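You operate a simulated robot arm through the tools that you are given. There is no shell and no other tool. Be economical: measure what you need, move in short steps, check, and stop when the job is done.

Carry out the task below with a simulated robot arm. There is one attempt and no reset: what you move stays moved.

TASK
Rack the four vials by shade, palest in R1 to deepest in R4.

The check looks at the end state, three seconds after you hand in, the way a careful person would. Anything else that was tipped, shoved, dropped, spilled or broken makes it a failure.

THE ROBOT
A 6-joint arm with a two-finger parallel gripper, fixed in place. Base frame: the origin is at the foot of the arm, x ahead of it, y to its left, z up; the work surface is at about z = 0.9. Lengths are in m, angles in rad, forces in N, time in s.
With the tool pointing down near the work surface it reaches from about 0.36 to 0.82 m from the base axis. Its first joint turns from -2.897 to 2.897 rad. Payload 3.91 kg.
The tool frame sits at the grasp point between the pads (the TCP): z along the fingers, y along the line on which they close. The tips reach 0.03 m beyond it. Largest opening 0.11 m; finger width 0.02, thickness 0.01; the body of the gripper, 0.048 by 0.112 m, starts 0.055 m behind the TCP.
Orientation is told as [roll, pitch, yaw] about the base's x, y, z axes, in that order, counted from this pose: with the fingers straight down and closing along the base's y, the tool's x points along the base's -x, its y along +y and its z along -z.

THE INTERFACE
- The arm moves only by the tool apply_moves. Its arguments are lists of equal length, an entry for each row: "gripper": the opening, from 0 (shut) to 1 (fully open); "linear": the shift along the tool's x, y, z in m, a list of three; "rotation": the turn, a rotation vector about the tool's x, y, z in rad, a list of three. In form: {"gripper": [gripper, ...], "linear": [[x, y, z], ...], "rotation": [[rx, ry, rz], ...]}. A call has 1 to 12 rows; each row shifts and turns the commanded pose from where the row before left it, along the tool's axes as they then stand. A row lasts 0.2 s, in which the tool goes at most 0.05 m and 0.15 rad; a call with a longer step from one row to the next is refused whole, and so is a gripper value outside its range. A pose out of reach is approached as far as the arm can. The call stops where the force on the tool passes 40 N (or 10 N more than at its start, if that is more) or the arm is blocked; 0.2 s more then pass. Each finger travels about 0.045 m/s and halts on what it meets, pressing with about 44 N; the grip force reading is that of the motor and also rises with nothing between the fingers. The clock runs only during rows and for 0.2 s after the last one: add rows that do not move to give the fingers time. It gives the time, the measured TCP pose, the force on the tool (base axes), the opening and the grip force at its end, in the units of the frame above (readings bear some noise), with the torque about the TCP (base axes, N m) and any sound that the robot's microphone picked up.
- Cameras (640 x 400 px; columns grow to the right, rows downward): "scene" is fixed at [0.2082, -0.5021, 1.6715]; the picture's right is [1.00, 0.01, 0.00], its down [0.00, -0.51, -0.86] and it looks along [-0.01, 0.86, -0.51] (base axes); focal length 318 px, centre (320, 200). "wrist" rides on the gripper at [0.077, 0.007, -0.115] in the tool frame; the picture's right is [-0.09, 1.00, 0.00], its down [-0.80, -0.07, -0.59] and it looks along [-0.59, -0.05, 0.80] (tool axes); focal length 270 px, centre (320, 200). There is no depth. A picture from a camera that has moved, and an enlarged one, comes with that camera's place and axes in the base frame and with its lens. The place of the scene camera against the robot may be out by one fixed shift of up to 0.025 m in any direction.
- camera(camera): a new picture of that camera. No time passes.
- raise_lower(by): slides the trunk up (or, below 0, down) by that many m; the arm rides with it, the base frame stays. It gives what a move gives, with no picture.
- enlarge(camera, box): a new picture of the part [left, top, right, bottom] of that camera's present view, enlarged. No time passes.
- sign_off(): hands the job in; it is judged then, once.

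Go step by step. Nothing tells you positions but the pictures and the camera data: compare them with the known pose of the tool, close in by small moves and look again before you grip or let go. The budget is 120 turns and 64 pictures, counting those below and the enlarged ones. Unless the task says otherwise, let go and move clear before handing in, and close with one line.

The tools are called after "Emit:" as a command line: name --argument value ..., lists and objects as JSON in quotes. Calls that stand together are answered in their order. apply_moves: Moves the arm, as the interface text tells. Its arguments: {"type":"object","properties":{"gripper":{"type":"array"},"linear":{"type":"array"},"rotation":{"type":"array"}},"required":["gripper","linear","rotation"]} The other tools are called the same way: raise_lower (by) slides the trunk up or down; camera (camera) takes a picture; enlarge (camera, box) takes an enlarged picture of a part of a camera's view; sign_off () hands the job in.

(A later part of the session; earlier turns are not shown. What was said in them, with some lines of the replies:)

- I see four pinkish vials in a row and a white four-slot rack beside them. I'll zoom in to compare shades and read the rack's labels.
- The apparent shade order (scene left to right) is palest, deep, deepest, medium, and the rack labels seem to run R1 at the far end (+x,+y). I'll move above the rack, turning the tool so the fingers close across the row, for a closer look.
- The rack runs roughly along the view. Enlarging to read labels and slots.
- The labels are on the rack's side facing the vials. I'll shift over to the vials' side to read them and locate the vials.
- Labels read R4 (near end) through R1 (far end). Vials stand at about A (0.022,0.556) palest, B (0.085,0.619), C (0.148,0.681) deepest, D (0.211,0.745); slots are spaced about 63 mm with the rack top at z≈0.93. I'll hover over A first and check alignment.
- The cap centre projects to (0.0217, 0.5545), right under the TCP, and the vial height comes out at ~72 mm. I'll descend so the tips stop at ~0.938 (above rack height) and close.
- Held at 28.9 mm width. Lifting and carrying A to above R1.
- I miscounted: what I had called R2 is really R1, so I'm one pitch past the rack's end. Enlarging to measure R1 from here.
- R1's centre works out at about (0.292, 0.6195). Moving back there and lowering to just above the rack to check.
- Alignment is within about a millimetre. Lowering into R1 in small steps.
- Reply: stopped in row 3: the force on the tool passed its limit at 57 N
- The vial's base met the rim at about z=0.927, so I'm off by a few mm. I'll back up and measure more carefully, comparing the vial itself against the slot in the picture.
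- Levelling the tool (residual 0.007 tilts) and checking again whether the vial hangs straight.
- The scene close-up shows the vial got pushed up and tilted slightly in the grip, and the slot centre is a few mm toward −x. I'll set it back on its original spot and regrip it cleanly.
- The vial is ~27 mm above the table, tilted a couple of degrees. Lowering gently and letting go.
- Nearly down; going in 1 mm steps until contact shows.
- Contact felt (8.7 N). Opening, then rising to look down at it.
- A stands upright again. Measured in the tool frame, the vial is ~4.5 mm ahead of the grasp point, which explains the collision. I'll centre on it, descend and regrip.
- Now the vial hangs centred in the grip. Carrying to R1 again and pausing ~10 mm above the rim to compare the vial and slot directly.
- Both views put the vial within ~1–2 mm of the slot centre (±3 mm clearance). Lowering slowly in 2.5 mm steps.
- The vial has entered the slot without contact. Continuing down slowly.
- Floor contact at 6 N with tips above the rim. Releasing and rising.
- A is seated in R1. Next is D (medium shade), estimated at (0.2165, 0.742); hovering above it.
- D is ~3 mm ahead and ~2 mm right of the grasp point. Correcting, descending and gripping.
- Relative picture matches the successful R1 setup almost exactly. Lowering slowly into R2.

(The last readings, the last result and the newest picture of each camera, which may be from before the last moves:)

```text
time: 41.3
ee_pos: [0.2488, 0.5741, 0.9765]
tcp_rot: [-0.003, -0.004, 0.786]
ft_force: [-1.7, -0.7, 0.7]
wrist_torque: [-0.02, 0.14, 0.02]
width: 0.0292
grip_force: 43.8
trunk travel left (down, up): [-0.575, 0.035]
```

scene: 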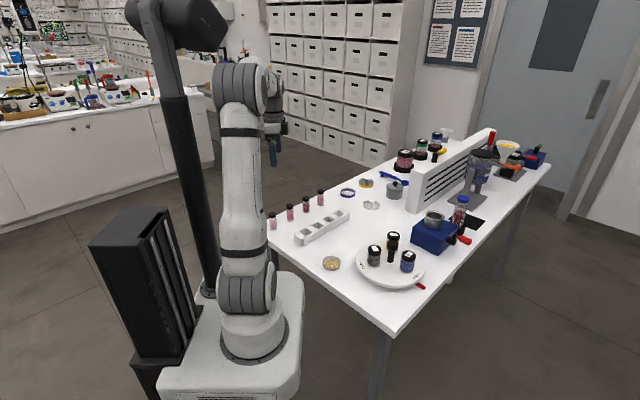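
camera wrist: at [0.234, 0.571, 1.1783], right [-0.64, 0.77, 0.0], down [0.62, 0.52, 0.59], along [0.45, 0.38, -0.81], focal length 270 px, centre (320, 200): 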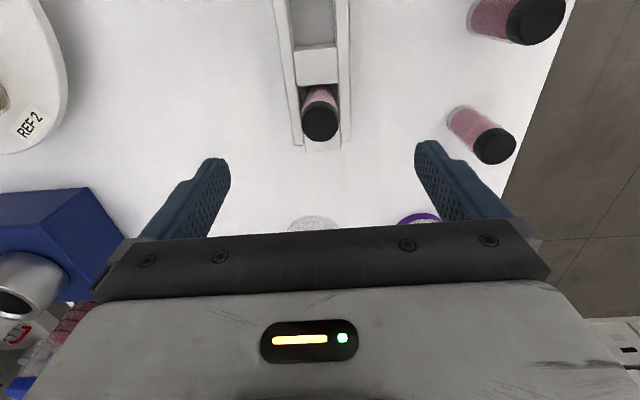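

Emit:
apply_moves --gripper '[0, 0, 0]' --linear '[[0, 0, 0.001], [0, 0, 0.001], [0, 0, 0]]' --rotation '[[0, 0, 0], [0, 0, 0], [0, 0, 0]]'

Emit:
enlarge --camera "scene" --box '[315, 190, 355, 225]'

```text
time: 42.1
ee_pos: [0.2484, 0.5761, 0.9765]
tcp_rot: [-0.001, -0.007, 0.787]
ft_force: [0.2, -1.6, 16.2]
wrist_torque: [-0.13, 0.02, 0.0]
width: 0.0289
grip_force: 44.3
trunk travel left (down, up): [-0.575, 0.035]
```

```text
11.43 times, centred on (335, 208) of scene
camera zoom: at [0.2082, -0.5021, 1.6715], right [1.0, 0.01, 0.0], down [0.0, -0.51, -0.86], along [-0.01, 0.86, -0.51], focal length 3638 px, centre (149, 114)
```

zoom: 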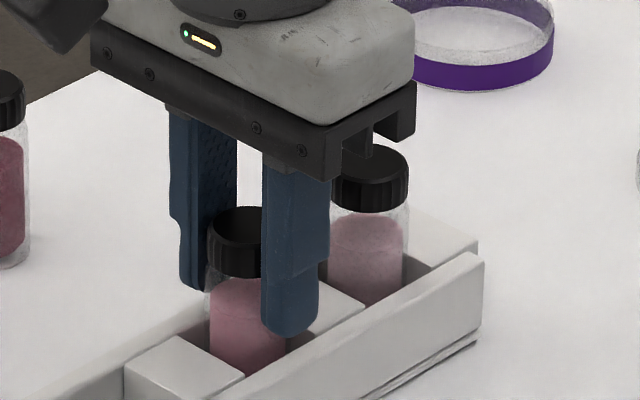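

Seated with firm floor contact. Releasing and rising, then checking.

Emit:
apply_moves --gripper '[0.4, 0.4, 0.8, 1, 1, 1, 1, 1, 1]' --linear '[[0, 0, 0], [0, 0, 0], [0, 0, 0], [0, 0, 0], [0, 0, 0], [0, 0, -0.03], [0, 0, -0.03], [0, 0, -0.03], [0, 0, 0]]' --rotation '[[0, 0, 0], [0, 0, 0], [0, 0, 0], [0, 0, 0], [0, 0, 0], [0, 0.004, 0], [0, 0, 0], [0, 0, 0], [0, 0, 0]]'

Emit:
camera --camera "wrist"

```text
time: 44.1
ee_pos: [0.2487, 0.5752, 1.0649]
tcp_rot: [-0.003, 0.001, 0.788]
ft_force: [0.0, -0.4, 0.0]
wrist_torque: [0.0, -0.02, 0.04]
width: 0.1099
grip_force: 0.1
trunk travel left (down, up): [-0.575, 0.035]
```

```text
25 pictures are left
camera wrist: at [0.1888, 0.5269, 1.1784], right [-0.64, 0.77, 0.0], down [0.62, 0.52, 0.59], along [0.46, 0.38, -0.8], focal length 270 px, centre (320, 200)
```

wrist: 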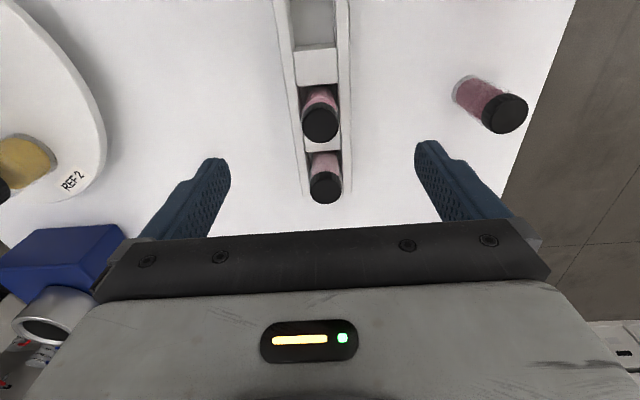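

D is seated in R2. Next is B (deep) for R3; hovering above it.

Emit:
apply_moves --gripper '[1, 1, 1, 1, 1, 1]' --linear '[[0.0201, 0.0363, 0], [0.0201, 0.0363, 0], [0.0201, 0.0363, 0], [0.0201, 0.0363, 0], [0, 0, 0.034], [0, 0, 0]]' --rotation '[[0, 0, 0], [0, 0, 0], [0, 0, 0], [0, 0, 0], [0, 0, 0], [0, 0, 0]]'

Emit:
enlarge --camera "wrist" --box '[200, 40, 440, 240]'

```text
time: 45.5
ee_pos: [0.0878, 0.6228, 1.0306]
tcp_rot: [-0.003, 0.003, 0.787]
ft_force: [-0.3, -0.6, -0.4]
wrist_torque: [-0.01, -0.02, 0.02]
width: 0.1097
grip_force: 0.0
trunk travel left (down, up): [-0.575, 0.035]
```

```text
2.00 times, centred on (320, 140) of wrist
camera zoom: at [0.0282, 0.5729, 1.1439], right [-0.64, 0.77, 0.0], down [0.62, 0.52, 0.59], along [0.46, 0.38, -0.8], focal length 541 px, centre (320, 320)
```

zoom: 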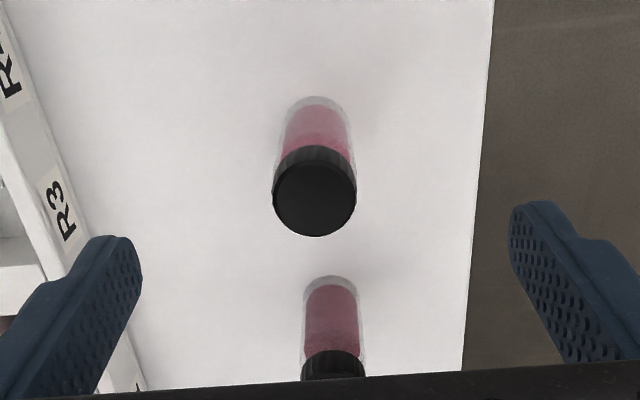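

Emit:
apply_moves --gripper '[1, 1, 1, 0, 0, 0, 0, 0, 0, 0]' --linear '[[0.0002, -0.0033, 0.02], [0, 0, 0.02], [0, 0, 0.021], [0, 0, 0], [0, 0, 0], [0, 0, 0], [0, 0, 0], [0, 0, 0], [0, 0, 0], [0, 0, 0]]' --rotation '[[0, -0.003, 0], [0, 0, 0], [0, 0, 0], [0, 0, 0], [0, 0, 0], [0, 0, 0], [0, 0, 0], [0, 0, 0], [0, 0, 0], [0, 0, 0]]'

```text
time: 47.7
ee_pos: [0.0922, 0.6187, 0.9692]
tcp_rot: [-0.004, -0.003, 0.788]
ft_force: [0.2, 0.4, -0.3]
wrist_torque: [-0.02, 0.01, -0.02]
width: 0.0291
grip_force: 43.9
trunk travel left (down, up): [-0.575, 0.035]
```

B gripped. Lifting and carrying to above R3.

Emit:
apply_moves --gripper '[0, 0, 0, 0, 0, 0, 0, 0, 0, 0]' --linear '[[0, 0, -0.03], [0, 0, -0.03], [0, 0, -0.03], [-0.0043, -0.0357, 0], [-0.0043, -0.0357, 0], [-0.0043, -0.0357, 0], [-0.0043, -0.0357, 0], [0, 0, 0.026], [0, 0, 0.026], [0, 0, 0]]' --rotation '[[-0.004, 0, 0], [0, 0, 0], [0, 0, 0], [0, 0, 0], [0, 0, 0], [0, 0, 0], [0, 0, 0], [0, 0, 0], [0, 0, 0], [0, 0, 0]]'

Emit:
enlarge --camera "wrist" --box '[240, 60, 400, 240]'

Emit:
enlarge --camera "scene" --box '[303, 198, 343, 233]'

```text
time: 49.9
ee_pos: [0.2041, 0.5297, 1.0069]
tcp_rot: [0.0, -0.002, 0.787]
ft_force: [0.4, -0.8, -0.3]
wrist_torque: [0.03, -0.01, 0.01]
width: 0.029
grip_force: 44.2
trunk travel left (down, up): [-0.575, 0.035]
```

```text
2.22 times, centred on (320, 150) of wrist
camera zoom: at [0.1442, 0.481, 1.1198], right [-0.64, 0.77, 0.0], down [0.62, 0.52, 0.6], along [0.46, 0.38, -0.8], focal length 601 px, centre (320, 311)
```

zoom: 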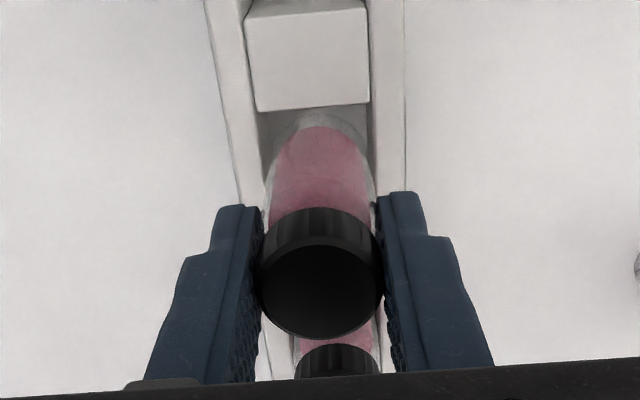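

```text
11.43 times, centred on (323, 216) of scene
camera zoom: at [0.2082, -0.5021, 1.6715], right [1.0, 0.01, 0.0], down [0.0, -0.51, -0.86], along [-0.01, 0.86, -0.51], focal length 3638 px, centre (286, 23)
```

zoom: 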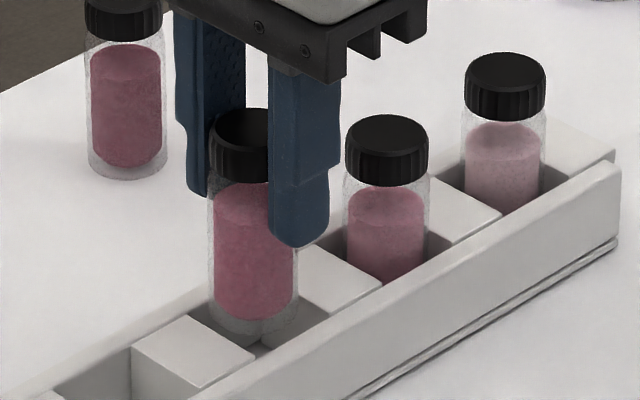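

The vial sits ~3 mm short of slot centre; I'll shift forward 3 mm and lower slowly.

Emit:
apply_moves --gripper '[0, 0, 0, 0, 0, 0, 0, 0, 0, 0, 0, 0]' --linear '[[-0.003, -0.0003, 0], [0, 0, 0], [0, 0, 0.0025], [0, 0, 0.0025], [0, 0, 0.0025], [0, 0, 0.003], [0, 0, 0.003], [0, 0, 0.003], [0, 0, 0.004], [0, 0, 0.004], [0, 0, 0.004], [0, 0, 0.002]]' --rotation '[[0, 0, 0], [0, 0, 0], [0, 0, 0], [0, 0, 0], [0, 0, 0], [0, 0, 0], [0, 0, 0], [0, 0, 0], [0, 0, 0], [0, 0, 0], [0, 0, 0], [0, 0, 0]]'

```text
time: 52.5
ee_pos: [0.207, 0.5321, 0.9755]
tcp_rot: [0.002, -0.003, 0.787]
ft_force: [-0.3, 0.2, -0.1]
wrist_torque: [-0.01, 0.0, -0.02]
width: 0.0289
grip_force: 44.2
trunk travel left (down, up): [-0.575, 0.035]
```

Emit:
apply_moves --gripper '[0, 0, 0]' --linear '[[0, 0, 0.001], [0, 0, 0.001], [0, 0, 0]]' --rotation '[[0, 0, 0], [0, 0, 0], [0, 0, 0]]'

```text
time: 53.3
ee_pos: [0.2063, 0.5316, 0.976]
tcp_rot: [0.002, -0.003, 0.788]
ft_force: [1.8, 0.0, 6.0]
wrist_torque: [-0.06, -0.11, -0.03]
width: 0.0286
grip_force: 43.6
trunk travel left (down, up): [-0.575, 0.035]
```

Floor contact at the expected height. Releasing and rising.

Emit:
apply_moves --gripper '[0.4, 0.4, 0.8, 1, 1, 1, 1, 1, 1]' --linear '[[0, 0, 0], [0, 0, 0], [0, 0, 0], [0, 0, 0], [0, 0, 0], [0, 0, -0.03], [0, 0, -0.03], [0, 0, -0.03], [0, 0, 0]]' --rotation '[[0, 0, 0], [0, 0, 0], [0, 0, 0], [0, 0, 0], [0, 0, 0], [0, 0, 0], [0, 0, 0], [0, 0, 0], [0, 0, 0]]'

Emit:
enlarge --camera "scene" --box '[260, 170, 370, 250]'

```text
time: 55.3
ee_pos: [0.2078, 0.5325, 1.0641]
tcp_rot: [0.002, -0.001, 0.787]
ft_force: [0.5, 1.0, 0.5]
wrist_torque: [0.0, -0.02, 0.02]
width: 0.1101
grip_force: 0.1
trunk travel left (down, up): [-0.575, 0.035]
```

```text
5.00 times, centred on (315, 210) of scene
camera zoom: at [0.2082, -0.5021, 1.6715], right [1.0, 0.01, 0.0], down [0.0, -0.51, -0.86], along [-0.01, 0.86, -0.51], focal length 1592 px, centre (345, 150)
```

zoom: 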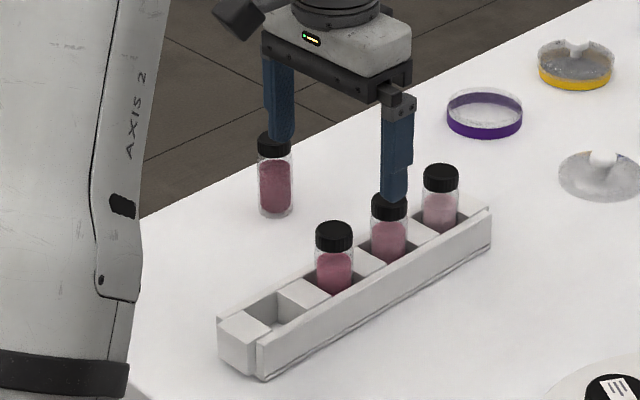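

B is in R3. Now C (deepest) for R4; hovering above it.

Emit:
apply_moves --gripper '[1, 1, 1, 1, 1, 1]' --linear '[[-0.0172, 0.0357, 0], [-0.0172, 0.0357, 0], [-0.0172, 0.0357, 0], [-0.0172, 0.0357, 0], [0, 0, 0.034], [0, 0, 0]]' --rotation '[[0, 0, 0], [0, 0, 0], [0, 0, 0], [0, 0, 0], [0, 0, 0], [0, 0, 0]]'

Emit:
enlarge --camera "wrist" --box '[200, 40, 440, 240]'

```text
time: 56.7
ee_pos: [0.1551, 0.6829, 1.0294]
tcp_rot: [0.001, 0.0, 0.787]
ft_force: [-0.5, 0.0, 0.2]
wrist_torque: [0.0, -0.02, 0.02]
width: 0.1102
grip_force: 0.1
trunk travel left (down, up): [-0.575, 0.035]
```

```text
2.00 times, centred on (320, 140) of wrist
camera zoom: at [0.0944, 0.6333, 1.1435], right [-0.64, 0.77, 0.0], down [0.62, 0.52, 0.6], along [0.46, 0.38, -0.8], focal length 541 px, centre (320, 320)
```

zoom: 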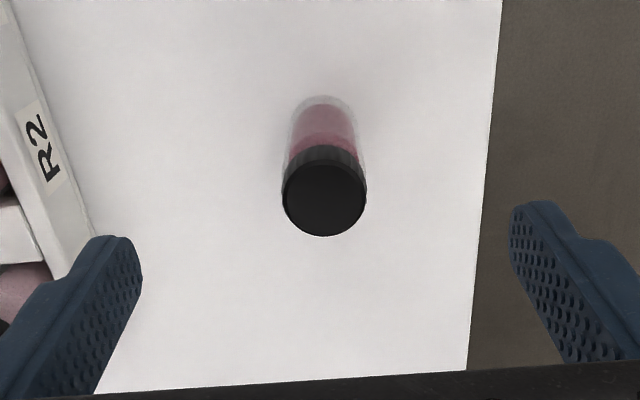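

Emit:
apply_moves --gripper '[1, 1, 1, 0, 0, 0, 0, 0, 0, 0]' --linear '[[0.0018, 0, 0.02], [0, 0, 0.02], [0, 0, 0.02], [0, 0, 0], [0, 0, 0], [0, 0, 0], [0, 0, 0], [0, 0, 0], [0, 0, 0], [0, 0, 0]]' --rotation '[[0, 0, 0], [0, 0, 0], [0, 0, 0], [0, 0, 0], [0, 0, 0], [0, 0, 0], [0, 0, 0], [0, 0, 0], [0, 0, 0], [0, 0, 0]]'

```text
time: 58.9
ee_pos: [0.1535, 0.6802, 0.9706]
tcp_rot: [0.003, -0.003, 0.788]
ft_force: [0.7, -0.4, 0.6]
wrist_torque: [-0.05, -0.05, -0.02]
width: 0.0289
grip_force: 43.6
trunk travel left (down, up): [-0.575, 0.035]
```

C gripped. Carrying to above R4.

Emit:
apply_moves --gripper '[0, 0, 0, 0, 0, 0, 0, 0, 0, 0, 0]' --linear '[[0, 0, -0.03], [0, 0, -0.03], [0, 0, -0.03], [0.0264, -0.0285, 0], [0.0264, -0.0285, 0], [0.0264, -0.0285, 0], [0.0264, -0.0285, 0], [0.0264, -0.0285, 0], [0, 0, 0.027], [0, 0, 0.026], [0, 0, 0]]' --rotation '[[0, 0.003, 0], [0, 0, 0], [0, 0, 0], [0, 0, 0], [0, 0, 0], [0, 0, 0], [0, 0, 0], [0, 0, 0], [0, 0, 0], [0, 0, 0], [0, 0, 0]]'

Emit:
enlarge --camera "wrist" --box '[240, 60, 400, 240]'

Emit:
enlarge --camera "scene" --box '[288, 205, 328, 240]'

```text
time: 61.3
ee_pos: [0.1611, 0.4857, 1.0066]
tcp_rot: [0.002, 0.001, 0.788]
ft_force: [-0.4, 0.7, -0.5]
wrist_torque: [0.01, 0.02, -0.02]
width: 0.0287
grip_force: 43.8
trunk travel left (down, up): [-0.575, 0.035]
```

```text
2.22 times, centred on (320, 150) of wrist
camera zoom: at [0.101, 0.4374, 1.1202], right [-0.64, 0.77, 0.0], down [0.62, 0.52, 0.59], along [0.45, 0.38, -0.8], focal length 601 px, centre (320, 311)
```

zoom: 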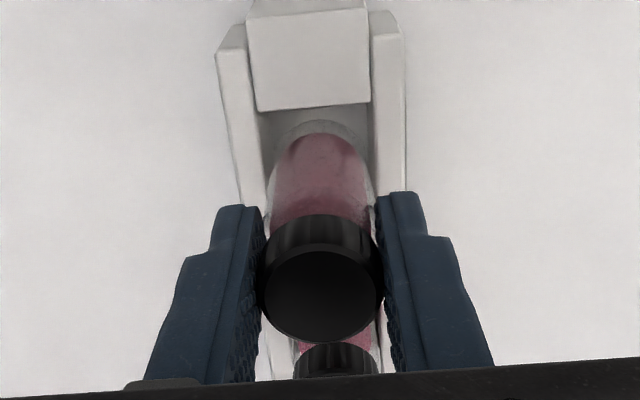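

```text
11.43 times, centred on (308, 222) of scene
camera zoom: at [0.2082, -0.5021, 1.6715], right [1.0, 0.01, 0.0], down [0.0, -0.51, -0.86], along [-0.01, 0.86, -0.51], focal length 3638 px, centre (457, -57)
```

zoom: 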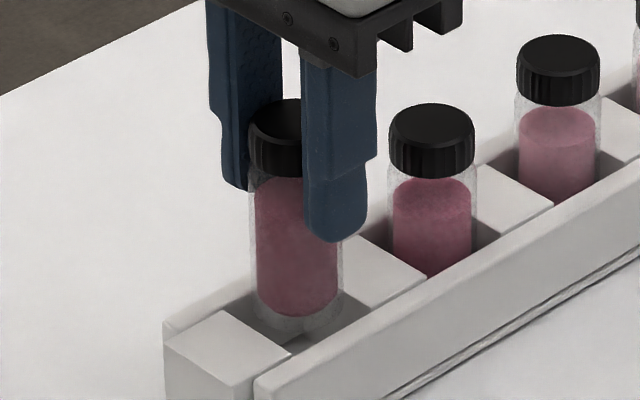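

This matches the earlier good alignment. Lowering slowly into R4.

Emit:
apply_moves --gripper '[0, 0, 0, 0, 0, 0, 0, 0, 0, 0, 0, 0]' --linear '[[-0.001, -0.0003, 0], [0, 0, 0], [0, 0, 0.0025], [0, 0, 0.0025], [0, 0, 0.0025], [0, 0, 0.003], [0, 0, 0.003], [0, 0, 0.003], [0, 0, 0.004], [0, 0, 0.004], [0, 0, 0.003], [0, 0, 0.002]]' --rotation '[[0, 0, 0], [0, 0, 0], [0, 0, 0], [0, 0, 0], [0, 0, 0], [0, 0, 0], [0, 0, 0], [0, 0, 0], [0, 0, 0], [0, 0, 0], [0, 0, 0], [0, 0, 0]]'

Emit:
apply_moves --gripper '[0, 0, 0]' --linear '[[0, 0, 0.001], [0, 0, 0.001], [0, 0, 0]]' --rotation '[[0, 0, 0], [0, 0, 0], [0, 0, 0]]'

```text
time: 63.9
ee_pos: [0.1612, 0.4863, 0.9777]
tcp_rot: [0.001, 0.002, 0.786]
ft_force: [-0.4, 0.3, 0.6]
wrist_torque: [0.06, 0.0, -0.02]
width: 0.029
grip_force: 43.6
trunk travel left (down, up): [-0.575, 0.035]
```

```text
time: 64.7
ee_pos: [0.162, 0.4868, 0.9771]
tcp_rot: [0.0, 0.001, 0.787]
ft_force: [-0.9, 0.6, 1.9]
wrist_torque: [0.1, 0.03, -0.01]
width: 0.0286
grip_force: 44.6
trunk travel left (down, up): [-0.575, 0.035]
```

Emit:
apply_moves --gripper '[0, 0, 0]' --linear '[[0, 0, 0.001], [0, 0, 0.0005], [0, 0, 0]]' --rotation '[[0, 0, 0], [0, 0, 0], [0, 0, 0]]'

```text
time: 65.5
ee_pos: [0.1615, 0.4859, 0.9757]
tcp_rot: [0.006, -0.002, 0.787]
ft_force: [-0.2, 2.5, 19.1]
wrist_torque: [0.11, -0.06, -0.02]
width: 0.0289
grip_force: 44.4
trunk travel left (down, up): [-0.575, 0.035]
```

Floor contact. Releasing, rising clear and inspecting.

Emit:
apply_moves --gripper '[0.4, 0.4, 0.8, 1, 1, 1, 1, 1, 1, 1, 1]' --linear '[[0, 0, 0], [0, 0, 0], [0, 0, 0], [0, 0, 0], [0, 0, 0], [0, 0, -0.03], [0, 0, -0.03], [0, 0, -0.04], [0, 0, -0.04], [0.03, 0, -0.03], [0, 0, 0]]' --rotation '[[0, 0, 0], [0, 0, 0], [0, 0, 0], [0, 0, 0], [0, 0, 0], [0, 0, 0], [0, 0, 0], [0, 0, 0], [0, 0, 0], [0, 0, 0], [0, 0, 0]]'

Emit:
enlarge --camera "scene" --box '[285, 180, 365, 250]'

Emit:
camera --camera "wrist"

Emit:
camera --camera "scene"

```text
time: 67.9
ee_pos: [0.1413, 0.4654, 1.1451]
tcp_rot: [0.002, 0.002, 0.787]
ft_force: [0.0, -0.7, -0.4]
wrist_torque: [-0.01, -0.01, 0.0]
width: 0.1099
grip_force: 0.0
trunk travel left (down, up): [-0.575, 0.035]
```

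```text
5.71 times, centred on (325, 215) of scene
camera zoom: at [0.2082, -0.5021, 1.6715], right [1.0, 0.01, 0.0], down [0.0, -0.51, -0.86], along [-0.01, 0.86, -0.51], focal length 1819 px, centre (291, 114)
```

zoom: 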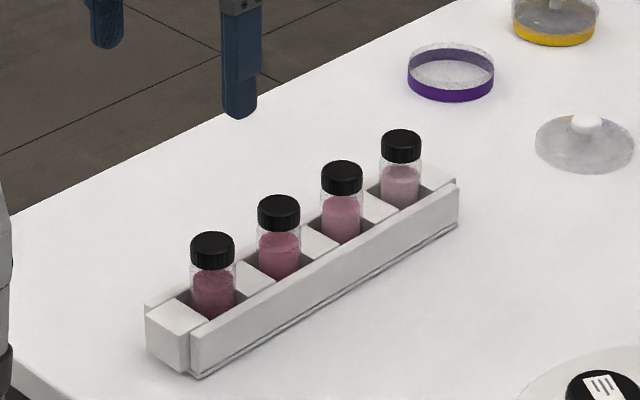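

```text
16 pictures are left
camera wrist: at [0.0817, 0.4169, 1.2581], right [-0.64, 0.77, 0.0], down [0.62, 0.52, 0.59], along [0.45, 0.38, -0.81], focal length 270 px, centre (320, 200)
```

wrist: 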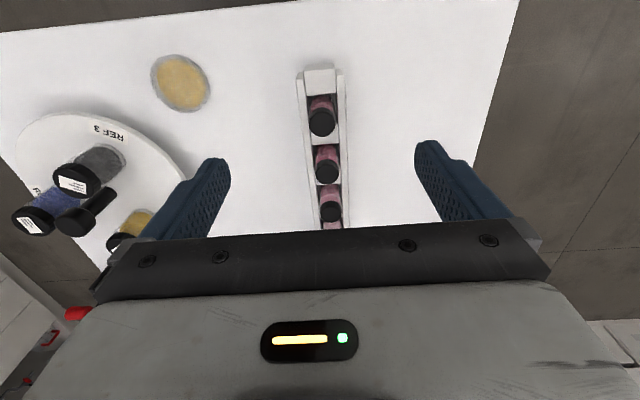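

```text
15 pictures are left
```

scene: 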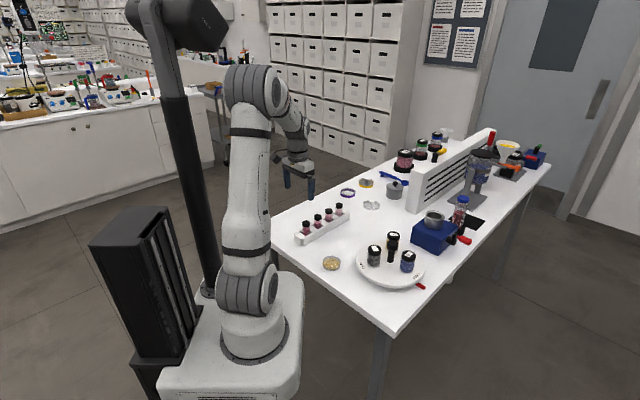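

All four vials stand upright in the rack, shading from palest in R1 to deepest in R4. The gripper is open and clear, and nothing else has moved, so I'm handing in.

Emit:
sign_off

```text
The job is handed in.
```

The four vials are racked by shade, palest in R1 to deepest in R4; on the first try at R1 the palest vial hit the rack rim and slipped in the grip, so I set it back down, regripped it and seated it without further contact.
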